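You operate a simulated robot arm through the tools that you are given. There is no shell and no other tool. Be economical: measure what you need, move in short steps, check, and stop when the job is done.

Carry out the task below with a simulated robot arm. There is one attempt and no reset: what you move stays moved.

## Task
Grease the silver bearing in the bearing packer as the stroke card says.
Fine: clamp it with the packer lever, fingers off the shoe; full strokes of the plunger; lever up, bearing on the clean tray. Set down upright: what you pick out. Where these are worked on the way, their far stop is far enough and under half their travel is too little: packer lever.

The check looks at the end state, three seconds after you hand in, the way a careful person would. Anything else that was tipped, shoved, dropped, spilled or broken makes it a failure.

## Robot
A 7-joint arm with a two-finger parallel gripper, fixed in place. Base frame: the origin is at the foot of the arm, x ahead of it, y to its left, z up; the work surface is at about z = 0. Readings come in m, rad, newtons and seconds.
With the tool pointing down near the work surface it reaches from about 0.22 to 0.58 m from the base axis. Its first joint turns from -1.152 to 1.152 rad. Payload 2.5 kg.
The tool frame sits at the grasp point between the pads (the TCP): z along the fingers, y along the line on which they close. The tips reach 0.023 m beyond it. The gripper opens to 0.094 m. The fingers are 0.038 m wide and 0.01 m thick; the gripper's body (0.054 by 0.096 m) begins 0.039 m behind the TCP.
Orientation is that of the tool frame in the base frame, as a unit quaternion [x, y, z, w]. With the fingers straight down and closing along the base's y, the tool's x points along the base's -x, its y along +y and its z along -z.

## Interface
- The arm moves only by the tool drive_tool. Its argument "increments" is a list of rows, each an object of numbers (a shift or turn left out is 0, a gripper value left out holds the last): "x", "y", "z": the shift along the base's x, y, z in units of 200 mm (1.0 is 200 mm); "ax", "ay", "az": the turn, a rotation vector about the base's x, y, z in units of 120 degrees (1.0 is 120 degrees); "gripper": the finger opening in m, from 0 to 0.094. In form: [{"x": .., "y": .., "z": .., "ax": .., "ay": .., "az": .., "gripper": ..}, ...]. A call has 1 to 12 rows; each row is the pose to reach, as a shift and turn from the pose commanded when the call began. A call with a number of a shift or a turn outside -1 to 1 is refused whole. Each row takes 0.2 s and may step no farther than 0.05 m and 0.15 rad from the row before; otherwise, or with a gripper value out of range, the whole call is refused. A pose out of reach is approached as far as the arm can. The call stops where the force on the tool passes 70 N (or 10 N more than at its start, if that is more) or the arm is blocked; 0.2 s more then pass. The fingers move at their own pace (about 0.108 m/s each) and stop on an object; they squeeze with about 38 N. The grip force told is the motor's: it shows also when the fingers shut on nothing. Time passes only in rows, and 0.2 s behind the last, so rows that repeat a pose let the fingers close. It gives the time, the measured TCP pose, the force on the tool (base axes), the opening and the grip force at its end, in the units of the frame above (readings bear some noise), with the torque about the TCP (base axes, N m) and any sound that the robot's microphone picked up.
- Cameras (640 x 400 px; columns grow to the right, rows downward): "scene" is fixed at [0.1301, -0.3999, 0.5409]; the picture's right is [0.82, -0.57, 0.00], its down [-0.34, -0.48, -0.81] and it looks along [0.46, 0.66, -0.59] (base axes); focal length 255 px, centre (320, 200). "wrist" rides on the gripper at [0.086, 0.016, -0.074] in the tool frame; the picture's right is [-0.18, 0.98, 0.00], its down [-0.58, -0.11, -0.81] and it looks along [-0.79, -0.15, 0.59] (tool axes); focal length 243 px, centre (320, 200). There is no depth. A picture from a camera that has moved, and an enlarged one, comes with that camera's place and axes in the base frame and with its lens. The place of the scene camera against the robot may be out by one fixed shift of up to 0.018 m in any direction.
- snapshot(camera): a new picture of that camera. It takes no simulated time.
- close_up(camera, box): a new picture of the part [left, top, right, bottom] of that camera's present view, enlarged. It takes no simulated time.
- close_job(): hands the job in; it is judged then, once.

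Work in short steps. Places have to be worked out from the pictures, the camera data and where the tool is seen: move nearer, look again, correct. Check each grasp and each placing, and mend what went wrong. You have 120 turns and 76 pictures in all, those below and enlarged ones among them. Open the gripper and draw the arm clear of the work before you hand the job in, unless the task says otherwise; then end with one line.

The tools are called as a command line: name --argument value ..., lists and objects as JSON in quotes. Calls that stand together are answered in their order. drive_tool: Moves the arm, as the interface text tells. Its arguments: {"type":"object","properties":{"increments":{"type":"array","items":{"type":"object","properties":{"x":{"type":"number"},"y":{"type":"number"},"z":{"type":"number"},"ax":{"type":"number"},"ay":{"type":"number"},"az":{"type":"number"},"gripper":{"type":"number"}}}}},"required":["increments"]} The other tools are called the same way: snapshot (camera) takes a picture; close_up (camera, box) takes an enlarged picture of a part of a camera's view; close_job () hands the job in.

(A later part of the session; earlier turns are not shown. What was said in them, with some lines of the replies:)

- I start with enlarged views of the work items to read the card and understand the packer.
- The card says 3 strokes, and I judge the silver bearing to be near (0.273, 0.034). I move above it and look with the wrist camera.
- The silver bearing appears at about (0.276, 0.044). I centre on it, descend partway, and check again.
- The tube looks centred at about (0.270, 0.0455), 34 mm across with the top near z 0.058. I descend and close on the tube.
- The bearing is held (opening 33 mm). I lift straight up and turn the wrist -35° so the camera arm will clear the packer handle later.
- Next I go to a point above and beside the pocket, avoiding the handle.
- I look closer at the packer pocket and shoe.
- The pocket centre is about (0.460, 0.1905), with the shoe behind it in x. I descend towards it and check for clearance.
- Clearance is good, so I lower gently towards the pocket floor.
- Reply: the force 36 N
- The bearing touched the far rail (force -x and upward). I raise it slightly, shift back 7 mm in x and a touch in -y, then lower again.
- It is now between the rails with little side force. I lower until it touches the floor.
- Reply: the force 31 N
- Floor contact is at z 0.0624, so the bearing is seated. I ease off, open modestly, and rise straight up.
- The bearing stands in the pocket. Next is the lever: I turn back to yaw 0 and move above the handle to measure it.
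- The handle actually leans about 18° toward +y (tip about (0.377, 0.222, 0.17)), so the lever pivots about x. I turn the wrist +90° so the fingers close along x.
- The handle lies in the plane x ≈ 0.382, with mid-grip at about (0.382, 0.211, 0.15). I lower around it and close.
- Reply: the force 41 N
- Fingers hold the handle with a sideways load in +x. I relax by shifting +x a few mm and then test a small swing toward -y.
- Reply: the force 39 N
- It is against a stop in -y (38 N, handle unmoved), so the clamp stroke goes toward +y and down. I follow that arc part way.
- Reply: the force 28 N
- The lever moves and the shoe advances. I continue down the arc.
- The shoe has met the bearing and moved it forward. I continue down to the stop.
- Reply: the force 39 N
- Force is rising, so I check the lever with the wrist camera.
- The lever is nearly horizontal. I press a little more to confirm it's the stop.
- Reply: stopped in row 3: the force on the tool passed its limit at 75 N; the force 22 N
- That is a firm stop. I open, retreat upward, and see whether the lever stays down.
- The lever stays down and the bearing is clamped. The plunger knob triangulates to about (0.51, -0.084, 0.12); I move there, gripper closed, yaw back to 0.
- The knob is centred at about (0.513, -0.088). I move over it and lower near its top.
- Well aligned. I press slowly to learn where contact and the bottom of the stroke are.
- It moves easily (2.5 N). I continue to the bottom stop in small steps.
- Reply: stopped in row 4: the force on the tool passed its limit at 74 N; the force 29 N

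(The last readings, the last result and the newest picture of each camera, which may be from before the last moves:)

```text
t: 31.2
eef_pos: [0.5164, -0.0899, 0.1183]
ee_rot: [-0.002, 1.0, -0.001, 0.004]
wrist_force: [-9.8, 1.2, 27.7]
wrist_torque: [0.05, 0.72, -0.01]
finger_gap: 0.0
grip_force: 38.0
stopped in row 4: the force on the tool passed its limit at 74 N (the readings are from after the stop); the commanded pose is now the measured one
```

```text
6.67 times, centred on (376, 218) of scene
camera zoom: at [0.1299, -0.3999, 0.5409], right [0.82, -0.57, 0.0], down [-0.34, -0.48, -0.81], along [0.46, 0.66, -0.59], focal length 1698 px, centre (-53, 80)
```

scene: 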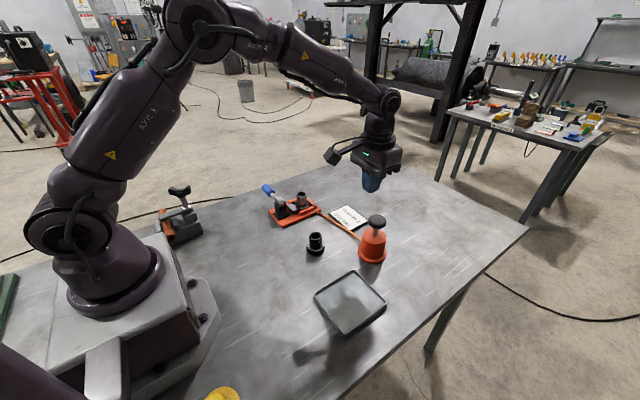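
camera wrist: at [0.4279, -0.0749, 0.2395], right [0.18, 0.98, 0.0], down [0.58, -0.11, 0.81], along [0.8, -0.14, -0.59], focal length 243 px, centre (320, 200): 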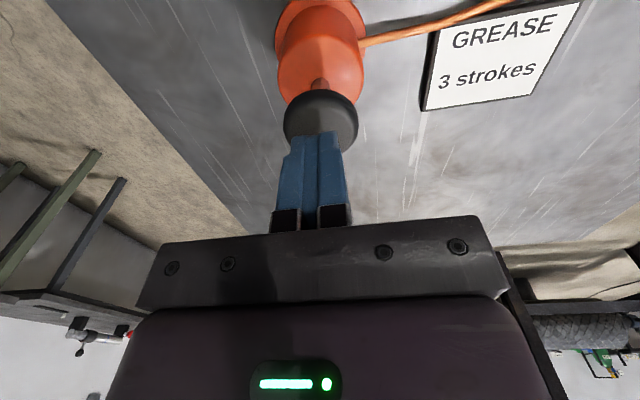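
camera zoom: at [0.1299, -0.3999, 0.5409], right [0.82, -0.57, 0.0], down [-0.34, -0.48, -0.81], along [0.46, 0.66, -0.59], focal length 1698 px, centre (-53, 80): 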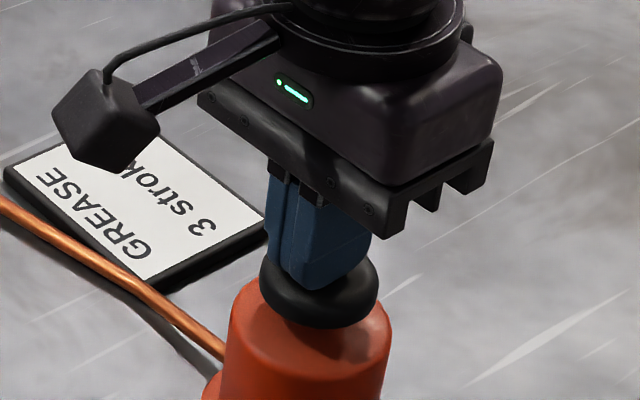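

The bottom is at TCP z ≈ 0.118: stroke 1. I raise and check that the plunger returns fully.

drive_tool --increments '[{"x": -0.01, "z": 0.06}, {"x": -0.012, "z": 0.14}, {"x": -0.012, "z": 0.24}, {"x": -0.012, "z": 0.24}]'

close_up --camera "scene" --box '[328, 188, 424, 248]'

```text
t: 32.2
eef_pos: [0.5128, -0.0909, 0.162]
ee_rot: [-0.002, 1.0, 0.0, 0.001]
wrist_force: [0.6, 0.5, 0.6]
wrist_torque: [-0.04, -0.03, -0.01]
finger_gap: 0.0002
grip_force: 38.0
```

```text
6.67 times, centred on (376, 218) of scene
camera zoom: at [0.1301, -0.3999, 0.5409], right [0.82, -0.57, 0.0], down [-0.34, -0.48, -0.81], along [0.46, 0.66, -0.59], focal length 1698 px, centre (-53, 80)
```

zoom: 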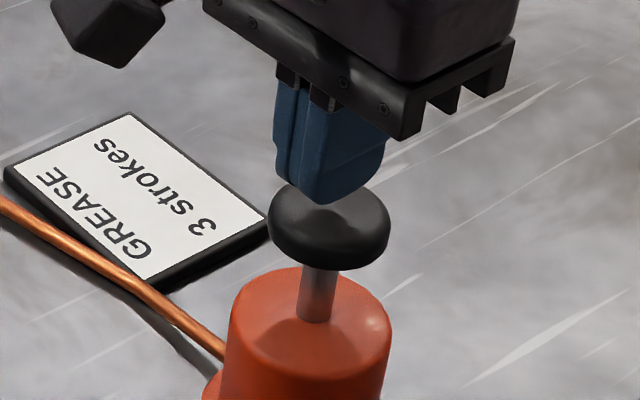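

The plunger springs fully back. Stroke 2, down to the stop.

drive_tool --increments '[{"z": -0.07}, {"z": -0.14}, {"z": -0.2}, {"z": -0.22}, {"z": -0.235}, {"z": -0.25}, {"z": -0.265}]'

close_up --camera "scene" --box '[328, 188, 424, 248]'

```text
t: 33.8
eef_pos: [0.5151, -0.0899, 0.1135]
ee_rot: [-0.003, 1.0, -0.001, 0.003]
wrist_force: [-31.4, 2.7, 61.0]
wrist_torque: [0.04, 1.07, -0.01]
finger_gap: 0.0
grip_force: 37.8
```

```text
6.67 times, centred on (376, 218) of scene
camera zoom: at [0.1297, -0.3999, 0.541], right [0.82, -0.57, 0.0], down [-0.34, -0.48, -0.81], along [0.46, 0.66, -0.59], focal length 1698 px, centre (-53, 80)
```

zoom: 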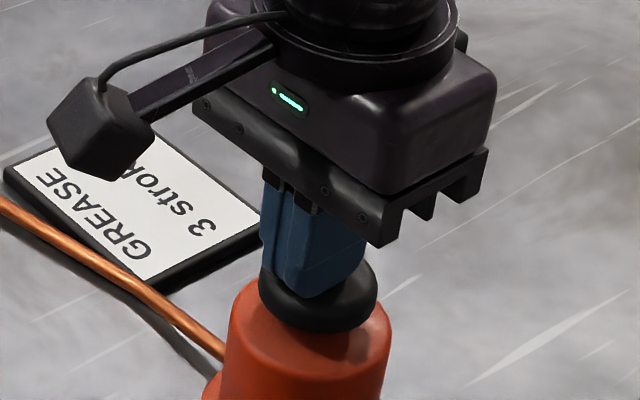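

Bottomed at 61 N. I release fully.

drive_tool --increments '[{"z": 0.06}, {"z": 0.16}, {"z": 0.265}, {"z": 0.265}]'

drive_tool --increments '[{"z": -0.07}, {"z": -0.14}, {"z": -0.2}, {"z": -0.22}, {"z": -0.235}, {"z": -0.25}, {"z": -0.265}]'

```text
t: 34.8
eef_pos: [0.5125, -0.0905, 0.1616]
ee_rot: [-0.003, 1.0, 0.0, 0.001]
wrist_force: [-0.1, -0.7, 0.2]
wrist_torque: [-0.01, -0.02, -0.03]
finger_gap: 0.0
grip_force: 38.0
```

```text
t: 36.4
eef_pos: [0.5144, -0.0908, 0.1149]
ee_rot: [-0.002, 1.0, -0.002, 0.004]
wrist_force: [-25.3, 2.3, 59.8]
wrist_torque: [0.1, 1.16, -0.07]
finger_gap: 0.0001
grip_force: 38.0
```

Stroke 3 bottomed at 60 N. I release and back away from the plunger, then check the packer.

drive_tool --increments '[{"z": 0.06}, {"z": 0.16}, {"z": 0.3}, {"z": 0.5}, {"z": 0.7}, {"z": 0.85}]'

snapshot --camera "scene"

close_up --camera "scene" --box '[248, 158, 344, 218]'

```text
t: 37.8
eef_pos: [0.5147, -0.0887, 0.2803]
ee_rot: [-0.003, 1.0, 0.0, 0.001]
wrist_force: [-0.8, 0.1, 0.5]
wrist_torque: [-0.02, -0.02, 0.02]
finger_gap: 0.0002
grip_force: 37.6
```

```text
29 pictures are left
```

scene: 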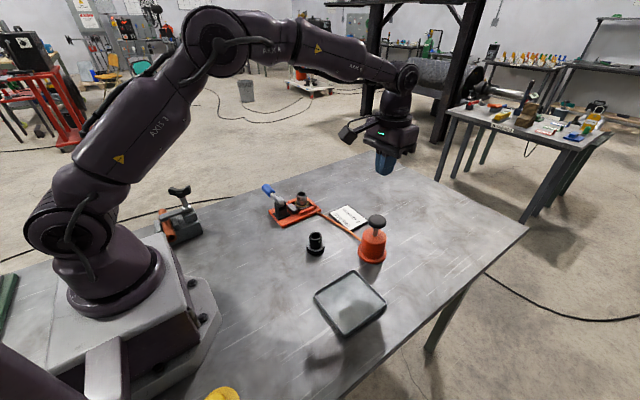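

```text
6.67 times, centred on (296, 188) of scene
camera zoom: at [0.1301, -0.3999, 0.5409], right [0.82, -0.57, 0.0], down [-0.34, -0.48, -0.81], along [0.46, 0.66, -0.59], focal length 1698 px, centre (480, 280)
```

zoom: 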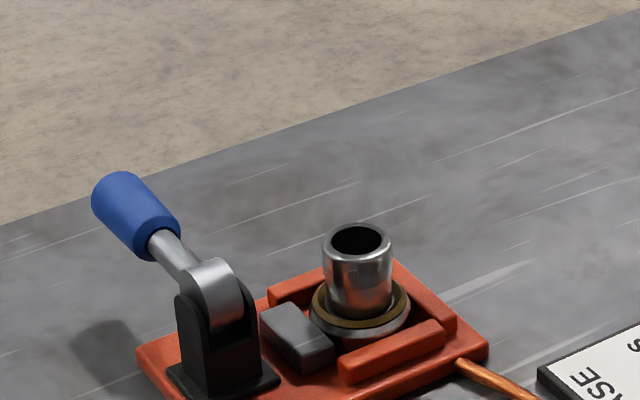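

Grease ring is visible on the bearing. I return above the lever handle with yaw +90°.

drive_tool --increments '[{"y": 0.1, "az": 0.065, "gripper": 0.06}, {"y": 0.2, "az": 0.13}, {"y": 0.3, "az": 0.195}, {"y": 0.4, "az": 0.26}, {"y": 0.5, "az": 0.325}, {"y": 0.6, "x": -0.1, "az": 0.39}, {"y": 0.7, "x": -0.2, "az": 0.455}, {"y": 0.8, "x": -0.3, "az": 0.52}, {"y": 0.9, "x": -0.4, "az": 0.585}, {"y": 1.0, "x": -0.5, "az": 0.65}, {"y": 1.0, "x": -0.6, "az": 0.71}, {"y": 1.0, "x": -0.643, "az": 0.75}]'

drive_tool --increments '[{"y": 0.2}, {"y": 0.4}, {"y": 0.6, "z": -0.1}, {"y": 0.78, "z": -0.25}, {"y": 0.78, "z": -0.4}, {"y": 0.78, "z": -0.4}]'

snapshot --camera "wrist"

```text
t: 40.4
eef_pos: [0.3836, 0.1094, 0.2787]
ee_rot: [0.71, -0.704, -0.001, -0.001]
wrist_force: [-0.2, 0.2, 0.5]
wrist_torque: [0.02, -0.03, -0.02]
finger_gap: 0.06
grip_force: 0.1
```

```text
t: 41.8
eef_pos: [0.3832, 0.2653, 0.1991]
ee_rot: [0.709, -0.706, -0.001, -0.003]
wrist_force: [-0.7, -0.4, -0.3]
wrist_torque: [0.0, 0.0, -0.01]
finger_gap: 0.0601
grip_force: 0.1
```

```text
27 pictures are left
camera wrist: at [0.3685, 0.1779, 0.2732], right [-0.98, 0.18, 0.0], down [0.1, 0.58, 0.81], along [0.14, 0.8, -0.59], focal length 243 px, centre (320, 200)
```

wrist: 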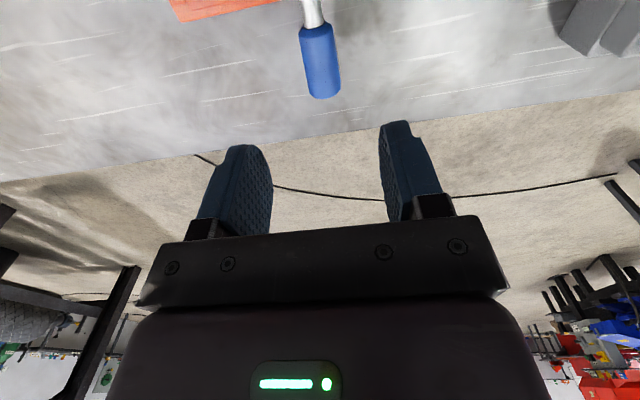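

Handle centre is about (0.383, 0.26, 0.095). I lower around it and pinch.

drive_tool --increments '[{"y": -0.03, "z": -0.2}, {"y": -0.03, "z": -0.4}, {"y": -0.03, "z": -0.55}, {"y": -0.03, "z": -0.55, "gripper": 0.015}, {"y": -0.03, "z": -0.55, "gripper": 0.015}, {"y": -0.03, "z": -0.55, "gripper": 0.015}]'

drive_tool --increments '[{"y": -0.02, "z": 0.05}, {"y": -0.05, "z": 0.1}, {"y": -0.09, "z": 0.145}, {"y": -0.13, "z": 0.185}]'

close_up --camera "scene" --box '[248, 158, 344, 218]'

```text
t: 43.2
eef_pos: [0.3851, 0.2605, 0.0885]
ee_rot: [0.709, -0.706, -0.002, -0.003]
wrist_force: [8.5, 2.9, -8.8]
wrist_torque: [0.61, -0.15, -0.54]
finger_gap: 0.0273
grip_force: 45.0
```

```text
t: 44.2
eef_pos: [0.3853, 0.2339, 0.1274]
ee_rot: [0.709, -0.705, -0.001, -0.001]
wrist_force: [-0.1, -0.1, -0.1]
wrist_torque: [0.0, 0.03, -0.04]
finger_gap: 0.0149
grip_force: 0.0
```

```text
6.67 times, centred on (296, 188) of scene
camera zoom: at [0.1301, -0.3999, 0.5409], right [0.82, -0.57, 0.0], down [-0.34, -0.48, -0.81], along [0.46, 0.66, -0.59], focal length 1698 px, centre (480, 280)
```

zoom: 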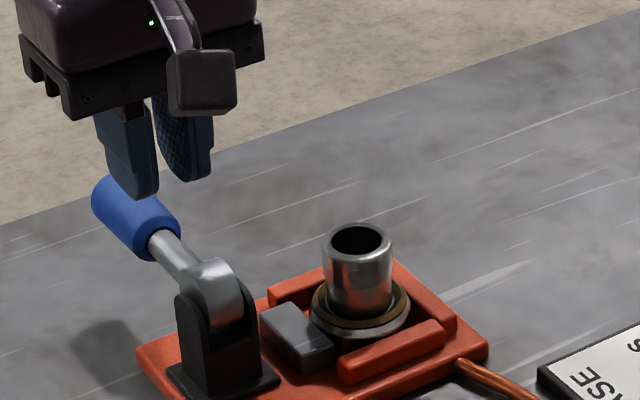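

It slipped off: the handle sits lower (centre z ≈ 0.062, y ≈ 0.27). I reopen, go deeper, and grip again.

drive_tool --increments '[{"gripper": 0.06}, {"y": 0.09, "gripper": 0.06}, {"y": 0.18}, {"y": 0.18, "z": -0.15}, {"y": 0.18, "z": -0.3}, {"y": 0.18, "z": -0.36}, {"y": 0.18, "z": -0.36, "gripper": 0.015}, {"y": 0.18, "z": -0.36, "gripper": 0.015}, {"y": 0.18, "z": -0.36, "gripper": 0.015}]'

drive_tool --increments '[{"y": 0.0, "z": 0.06}, {"y": -0.01, "z": 0.12}, {"y": -0.025, "z": 0.18}]'

close_up --camera "scene" --box '[248, 158, 344, 218]'

```text
t: 46.2
eef_pos: [0.3842, 0.2695, 0.055]
ee_rot: [0.709, -0.705, -0.001, -0.002]
wrist_force: [1.5, 3.4, -5.1]
wrist_torque: [0.22, 0.02, -0.27]
finger_gap: 0.0279
grip_force: 44.9
```

```text
t: 47.0
eef_pos: [0.3845, 0.2642, 0.0879]
ee_rot: [0.709, -0.705, -0.001, -0.002]
wrist_force: [6.9, -1.1, -19.0]
wrist_torque: [1.13, 0.1, -0.33]
finger_gap: 0.0285
grip_force: 44.5
```

```text
6.67 times, centred on (296, 188) of scene
camera zoom: at [0.1301, -0.3999, 0.5409], right [0.82, -0.57, 0.0], down [-0.34, -0.48, -0.81], along [0.46, 0.66, -0.59], focal length 1698 px, centre (480, 280)
```

zoom: 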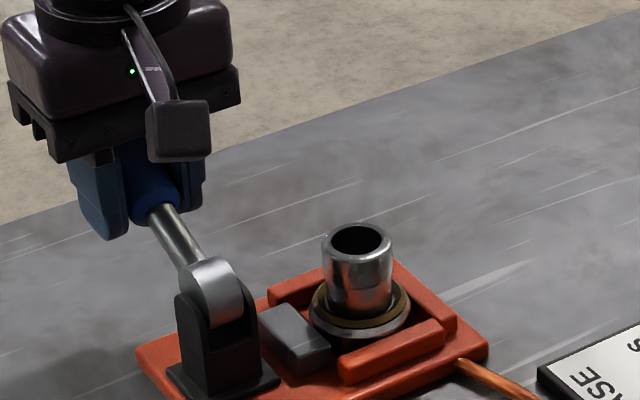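

The lever lifts with the fingers. I continue up the arc to the up stop.

drive_tool --increments '[{"y": -0.02, "z": 0.065}, {"y": -0.045, "z": 0.13}, {"y": -0.085, "z": 0.18}, {"y": -0.12, "z": 0.215}, {"y": -0.17, "z": 0.25}, {"y": -0.22, "z": 0.28}, {"y": -0.27, "z": 0.3}, {"y": -0.32, "z": 0.31}, {"y": -0.34, "z": 0.315}]'

close_up --camera "scene" --box '[248, 158, 344, 218]'

```text
t: 49.0
eef_pos: [0.3861, 0.2023, 0.1556]
ee_rot: [0.712, -0.703, -0.003, -0.01]
wrist_force: [14.6, 37.1, -3.6]
wrist_torque: [0.33, 0.27, -0.33]
finger_gap: 0.0288
grip_force: 45.1
```

```text
6.67 times, centred on (296, 188) of scene
camera zoom: at [0.1301, -0.3999, 0.5409], right [0.82, -0.57, 0.0], down [-0.34, -0.48, -0.81], along [0.46, 0.66, -0.59], focal length 1698 px, centre (480, 280)
```

zoom: 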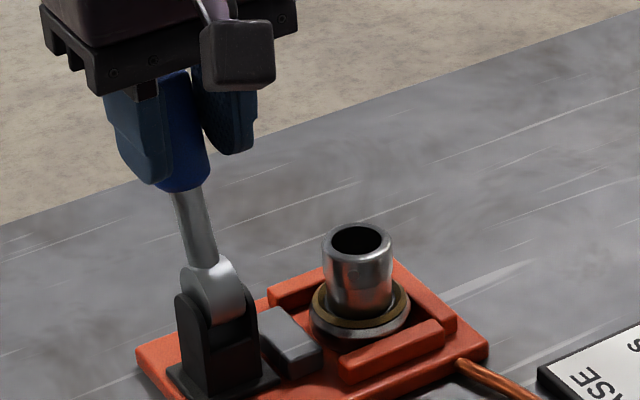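

The lever is back at its up stop. I ease off, open, and rise clear while starting to rotate back.

drive_tool --increments '[{"y": 0.05}, {"y": 0.05, "gripper": 0.06}, {"y": 0.05, "gripper": 0.06}, {"y": 0.05, "z": 0.2}, {"y": 0.05, "z": 0.4}, {"y": 0.05, "z": 0.65}, {"y": 0.05, "z": 0.65, "az": -0.07}, {"y": 0.05, "z": 0.65, "az": -0.14}, {"y": 0.05, "z": 0.65, "az": -0.21}, {"y": 0.05, "z": 0.65, "az": -0.28}, {"y": 0.05, "z": 0.65, "az": -0.35}, {"y": 0.05, "z": 0.65, "az": -0.42}]'

close_up --camera "scene" --box '[248, 158, 344, 218]'

```text
t: 51.6
eef_pos: [0.3831, 0.2066, 0.2817]
ee_rot: [-0.341, 0.94, 0.001, 0.002]
wrist_force: [0.3, 0.1, -0.3]
wrist_torque: [0.01, -0.01, -0.01]
finger_gap: 0.0599
grip_force: 0.1
```

```text
6.67 times, centred on (296, 188) of scene
camera zoom: at [0.1301, -0.4, 0.5409], right [0.82, -0.57, 0.0], down [-0.34, -0.48, -0.81], along [0.46, 0.66, -0.59], focal length 1698 px, centre (480, 280)
```

zoom: 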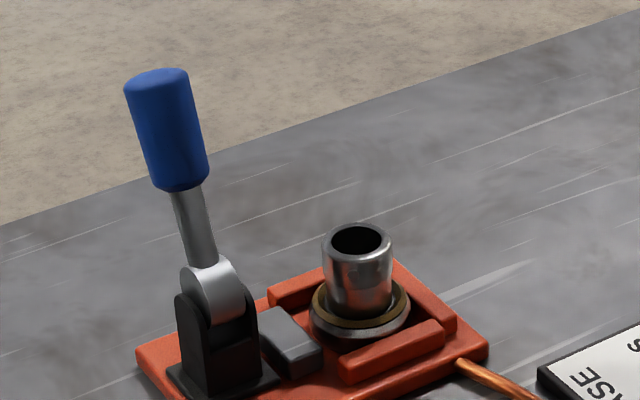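

The lever is up and stays there. I continue rotating to -35° and move above the bearing.

drive_tool --increments '[{"az": -0.07}, {"az": -0.14}, {"az": -0.21}, {"x": 0.1, "az": -0.28}, {"x": 0.2, "y": -0.04, "az": -0.35}, {"x": 0.3, "y": -0.08, "az": -0.42}, {"x": 0.385, "y": -0.08, "az": -0.49}, {"x": 0.385, "y": -0.08, "z": -0.1, "az": -0.56}, {"x": 0.385, "y": -0.08, "z": -0.3, "az": -0.625}, {"x": 0.385, "y": -0.08, "z": -0.45, "az": -0.625}, {"x": 0.385, "y": -0.08, "z": -0.45, "az": -0.625}]'

snapshot --camera "wrist"

```text
t: 54.0
eef_pos: [0.4615, 0.1926, 0.1939]
ee_rot: [0.301, 0.954, -0.001, 0.002]
wrist_force: [0.5, -0.1, 0.0]
wrist_torque: [0.04, 0.0, 0.0]
finger_gap: 0.0599
grip_force: 0.2
```

```text
22 pictures are left
camera wrist: at [0.4004, 0.2549, 0.2667], right [0.72, 0.7, 0.0], down [0.41, -0.42, 0.81], along [0.56, -0.58, -0.59], focal length 243 px, centre (320, 200)
```

wrist: 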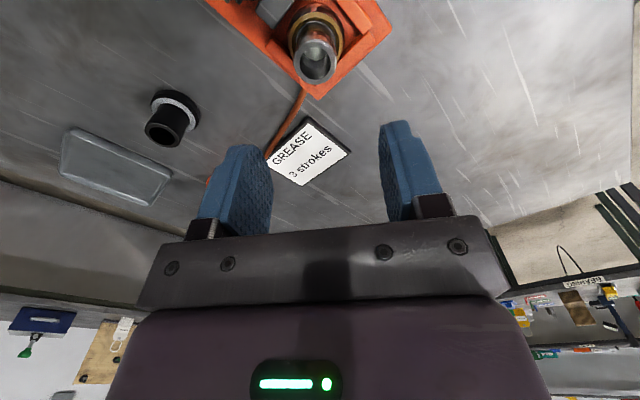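

The tube is at about (0.459, 0.188). I descend and grip slightly higher than before to keep clear of the grease.

drive_tool --increments '[{"x": -0.008, "y": -0.015, "z": -0.2}, {"x": -0.008, "y": -0.015, "z": -0.4}, {"x": -0.008, "y": -0.015, "z": -0.55}, {"x": -0.008, "y": -0.015, "z": -0.64}, {"x": -0.008, "y": -0.015, "z": -0.64, "gripper": 0.02}, {"x": -0.008, "y": -0.015, "z": -0.64, "gripper": 0.02}, {"x": -0.008, "y": -0.015, "z": -0.64, "gripper": 0.02}]'

snapshot --camera "wrist"

```text
t: 55.6
eef_pos: [0.4597, 0.1883, 0.0655]
ee_rot: [0.302, 0.953, -0.001, 0.002]
wrist_force: [1.2, 1.5, -0.8]
wrist_torque: [0.08, -0.04, 0.01]
finger_gap: 0.0333
grip_force: 38.0
```

```text
21 pictures are left
camera wrist: at [0.3984, 0.2506, 0.1395], right [0.72, 0.7, 0.0], down [0.41, -0.42, 0.81], along [0.57, -0.58, -0.59], focal length 243 px, centre (320, 200)
```

wrist: 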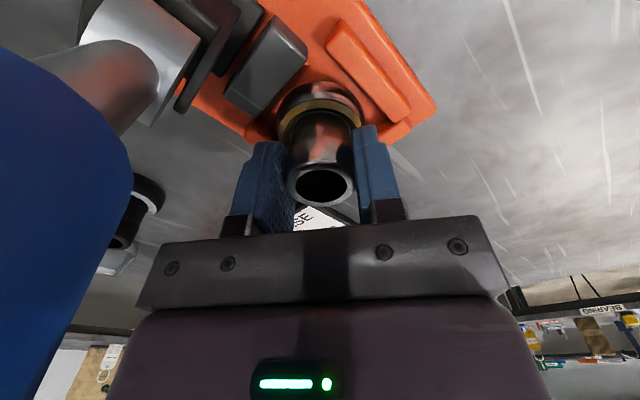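

Firm grip. I lift straight up out of the pocket, then carry toward the tray at height.

drive_tool --increments '[{"z": 0.05}, {"z": 0.2}, {"z": 0.4}, {"z": 0.6}, {"z": 0.8}, {"z": 1.0}]'

drive_tool --increments '[{"y": -0.2, "az": 0.06}, {"y": -0.4, "x": -0.05, "az": 0.12}, {"y": -0.6, "x": -0.1, "az": 0.18}, {"y": -0.8, "x": -0.2, "az": 0.24}, {"y": -1.0, "x": -0.3, "az": 0.29}]'

drive_tool --increments '[{"y": -0.2, "x": -0.05}, {"y": -0.4, "x": -0.1}, {"y": -0.6, "x": -0.15}, {"y": -0.75, "x": -0.19}, {"y": -0.75, "x": -0.19}]'

snapshot --camera "wrist"

snapshot --camera "scene"

```text
t: 57.0
eef_pos: [0.4581, 0.1881, 0.2682]
ee_rot: [0.301, 0.954, -0.001, 0.002]
wrist_force: [0.4, 0.6, -3.4]
wrist_torque: [0.01, 0.01, 0.0]
finger_gap: 0.0332
grip_force: 38.0
```

```text
t: 58.2
eef_pos: [0.3988, -0.0138, 0.2649]
ee_rot: [0.0, 1.0, -0.001, 0.002]
wrist_force: [-0.6, -0.3, -3.2]
wrist_torque: [-0.03, -0.01, 0.01]
finger_gap: 0.0332
grip_force: 37.6
```

```text
t: 59.4
eef_pos: [0.3597, -0.1624, 0.265]
ee_rot: [0.002, 1.0, -0.001, 0.002]
wrist_force: [0.2, 0.2, -2.4]
wrist_torque: [0.02, 0.03, -0.03]
finger_gap: 0.0333
grip_force: 37.9
```

```text
20 pictures are left
camera wrist: at [0.2748, -0.1462, 0.3389], right [0.19, 0.98, 0.0], down [0.58, -0.11, 0.81], along [0.79, -0.15, -0.59], focal length 243 px, centre (320, 200)
```

wrist: 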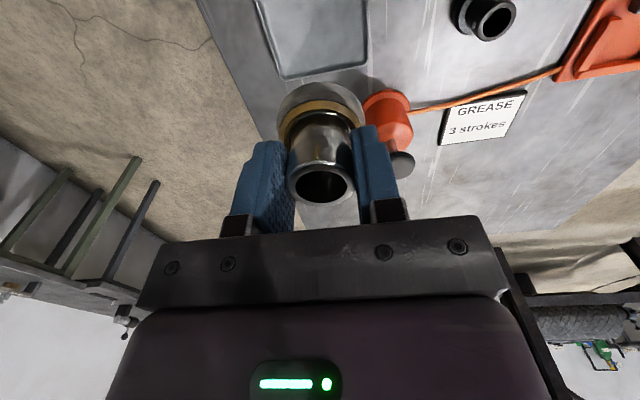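

```text
19 pictures are left
```

scene: 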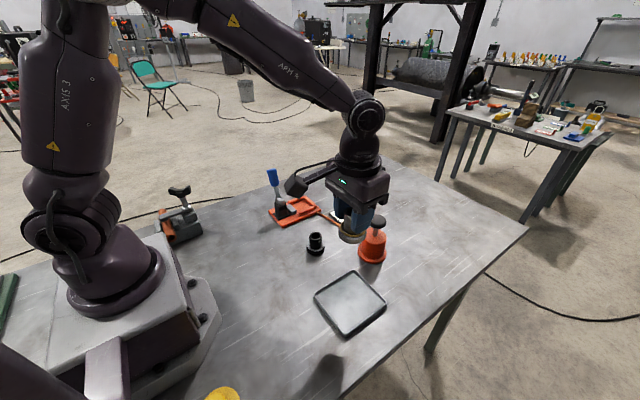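

The tray spans roughly x 0.308–0.431, y -0.224 to -0.11; centre about (0.369, -0.167). I lower over it.

drive_tool --increments '[{"x": 0.047, "y": -0.023, "z": -0.2}, {"x": 0.047, "y": -0.023, "z": -0.4}, {"x": 0.047, "y": -0.023, "z": -0.6}, {"x": 0.047, "y": -0.023, "z": -0.8}, {"x": 0.047, "y": -0.023, "z": -0.9}]'

close_up --camera "scene" --box '[282, 240, 410, 320]'

snapshot --camera "wrist"

```text
t: 60.6
eef_pos: [0.3706, -0.1665, 0.0841]
ee_rot: [0.003, 1.0, -0.001, 0.003]
wrist_force: [-0.5, 0.1, -3.5]
wrist_torque: [0.02, -0.03, 0.0]
finger_gap: 0.0331
grip_force: 38.2
```

```text
5.00 times, centred on (346, 280) of scene
camera zoom: at [0.1301, -0.4, 0.5409], right [0.82, -0.57, 0.0], down [-0.34, -0.48, -0.81], along [0.46, 0.66, -0.59], focal length 1274 px, centre (190, -200)
```

zoom: 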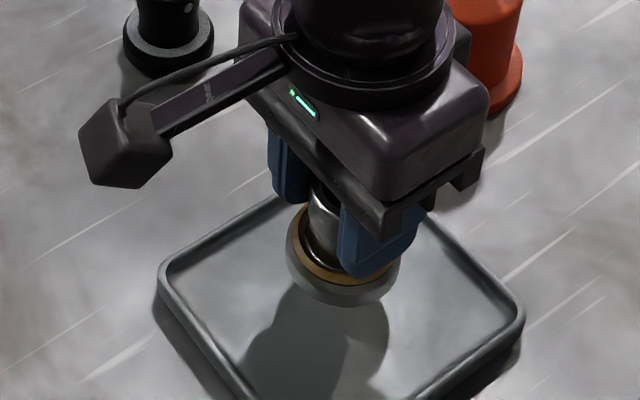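

```text
17 pictures are left
camera wrist: at [0.284, -0.1502, 0.1579], right [0.19, 0.98, 0.0], down [0.58, -0.11, 0.81], along [0.8, -0.15, -0.59], focal length 243 px, centre (320, 200)
```

wrist: 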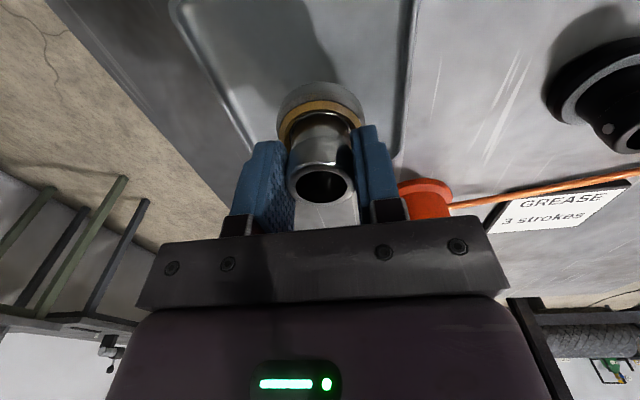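

Over the tray interior. I lower gently to touch.

drive_tool --increments '[{"z": -0.06}, {"z": -0.1}, {"z": -0.12}, {"z": -0.13}]'

```text
t: 61.6
eef_pos: [0.3719, -0.1657, 0.06]
ee_rot: [0.003, 1.0, -0.001, 0.004]
wrist_force: [-8.9, 3.1, 31.5]
wrist_torque: [0.23, 0.14, -0.09]
finger_gap: 0.0332
grip_force: 38.3
```

Contact at z 0.060 (31 N). I ease up a touch, open, and rise straight up.

drive_tool --increments '[{"z": 0.008}, {"z": 0.01}, {"z": 0.01, "gripper": 0.06}, {"z": 0.01, "gripper": 0.06}, {"z": 0.1}, {"z": 0.3}, {"z": 0.5}, {"z": 0.7}, {"z": 0.9}]'

close_up --camera "scene" --box '[282, 240, 410, 320]'

snapshot --camera "scene"

```text
t: 63.6
eef_pos: [0.3712, -0.1672, 0.2383]
ee_rot: [0.002, 1.0, 0.0, 0.002]
wrist_force: [-0.6, -0.3, 0.9]
wrist_torque: [0.01, 0.01, -0.01]
finger_gap: 0.0602
grip_force: 0.0
```

```text
5.00 times, centred on (346, 280) of scene
camera zoom: at [0.1301, -0.4, 0.5409], right [0.82, -0.57, 0.0], down [-0.34, -0.48, -0.81], along [0.46, 0.66, -0.59], focal length 1274 px, centre (190, -200)
```

zoom: 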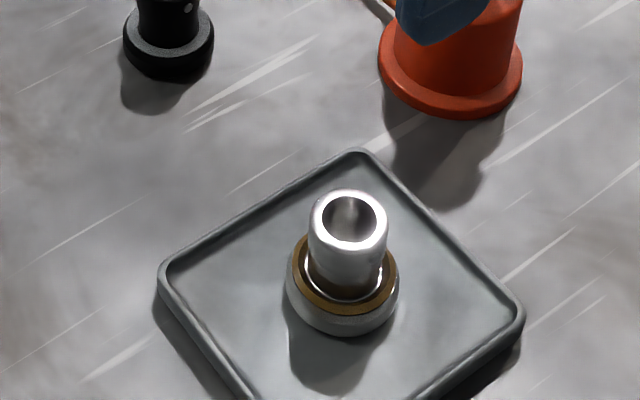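

```text
15 pictures are left
```

scene: 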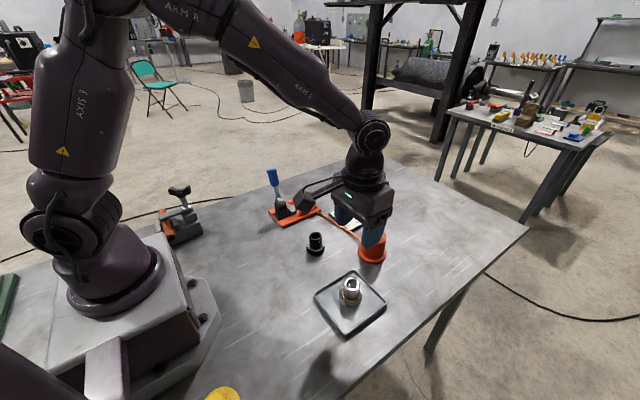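

The greased bearing stands upright on the tray, and the lever and other items are in place. I move the arm up and back with the gripper open.

drive_tool --increments '[{"z": 0.2, "gripper": 0.094}, {"z": 0.4, "y": 0.1}, {"z": 0.5, "y": 0.3}, {"z": 0.5, "y": 0.5}, {"z": 0.5, "y": 0.7}]'

snapshot --camera "scene"

```text
t: 64.8
eef_pos: [0.3708, -0.0254, 0.3401]
ee_rot: [0.003, 1.0, 0.0, 0.002]
wrist_force: [0.8, 0.1, 0.1]
wrist_torque: [0.01, -0.02, -0.01]
finger_gap: 0.094
grip_force: 0.1
```

```text
14 pictures are left
```

scene: 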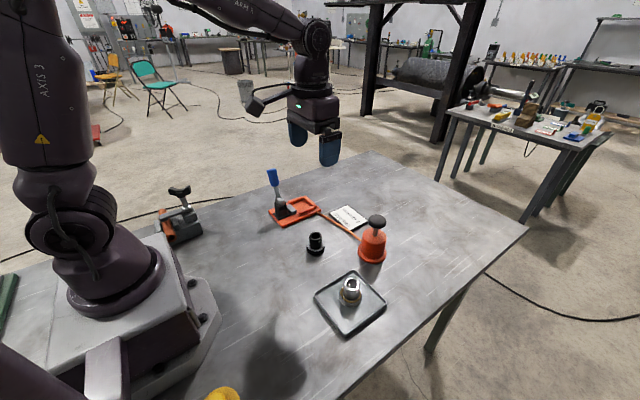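

Everything is in its end state and the arm is clear, so I hand in.

close_job

```text
The job is handed in.
```

I clamped the silver bearing with the packer lever and greased it with three full plunger strokes. The lever is back up and the bearing stands upright on the clean tray.
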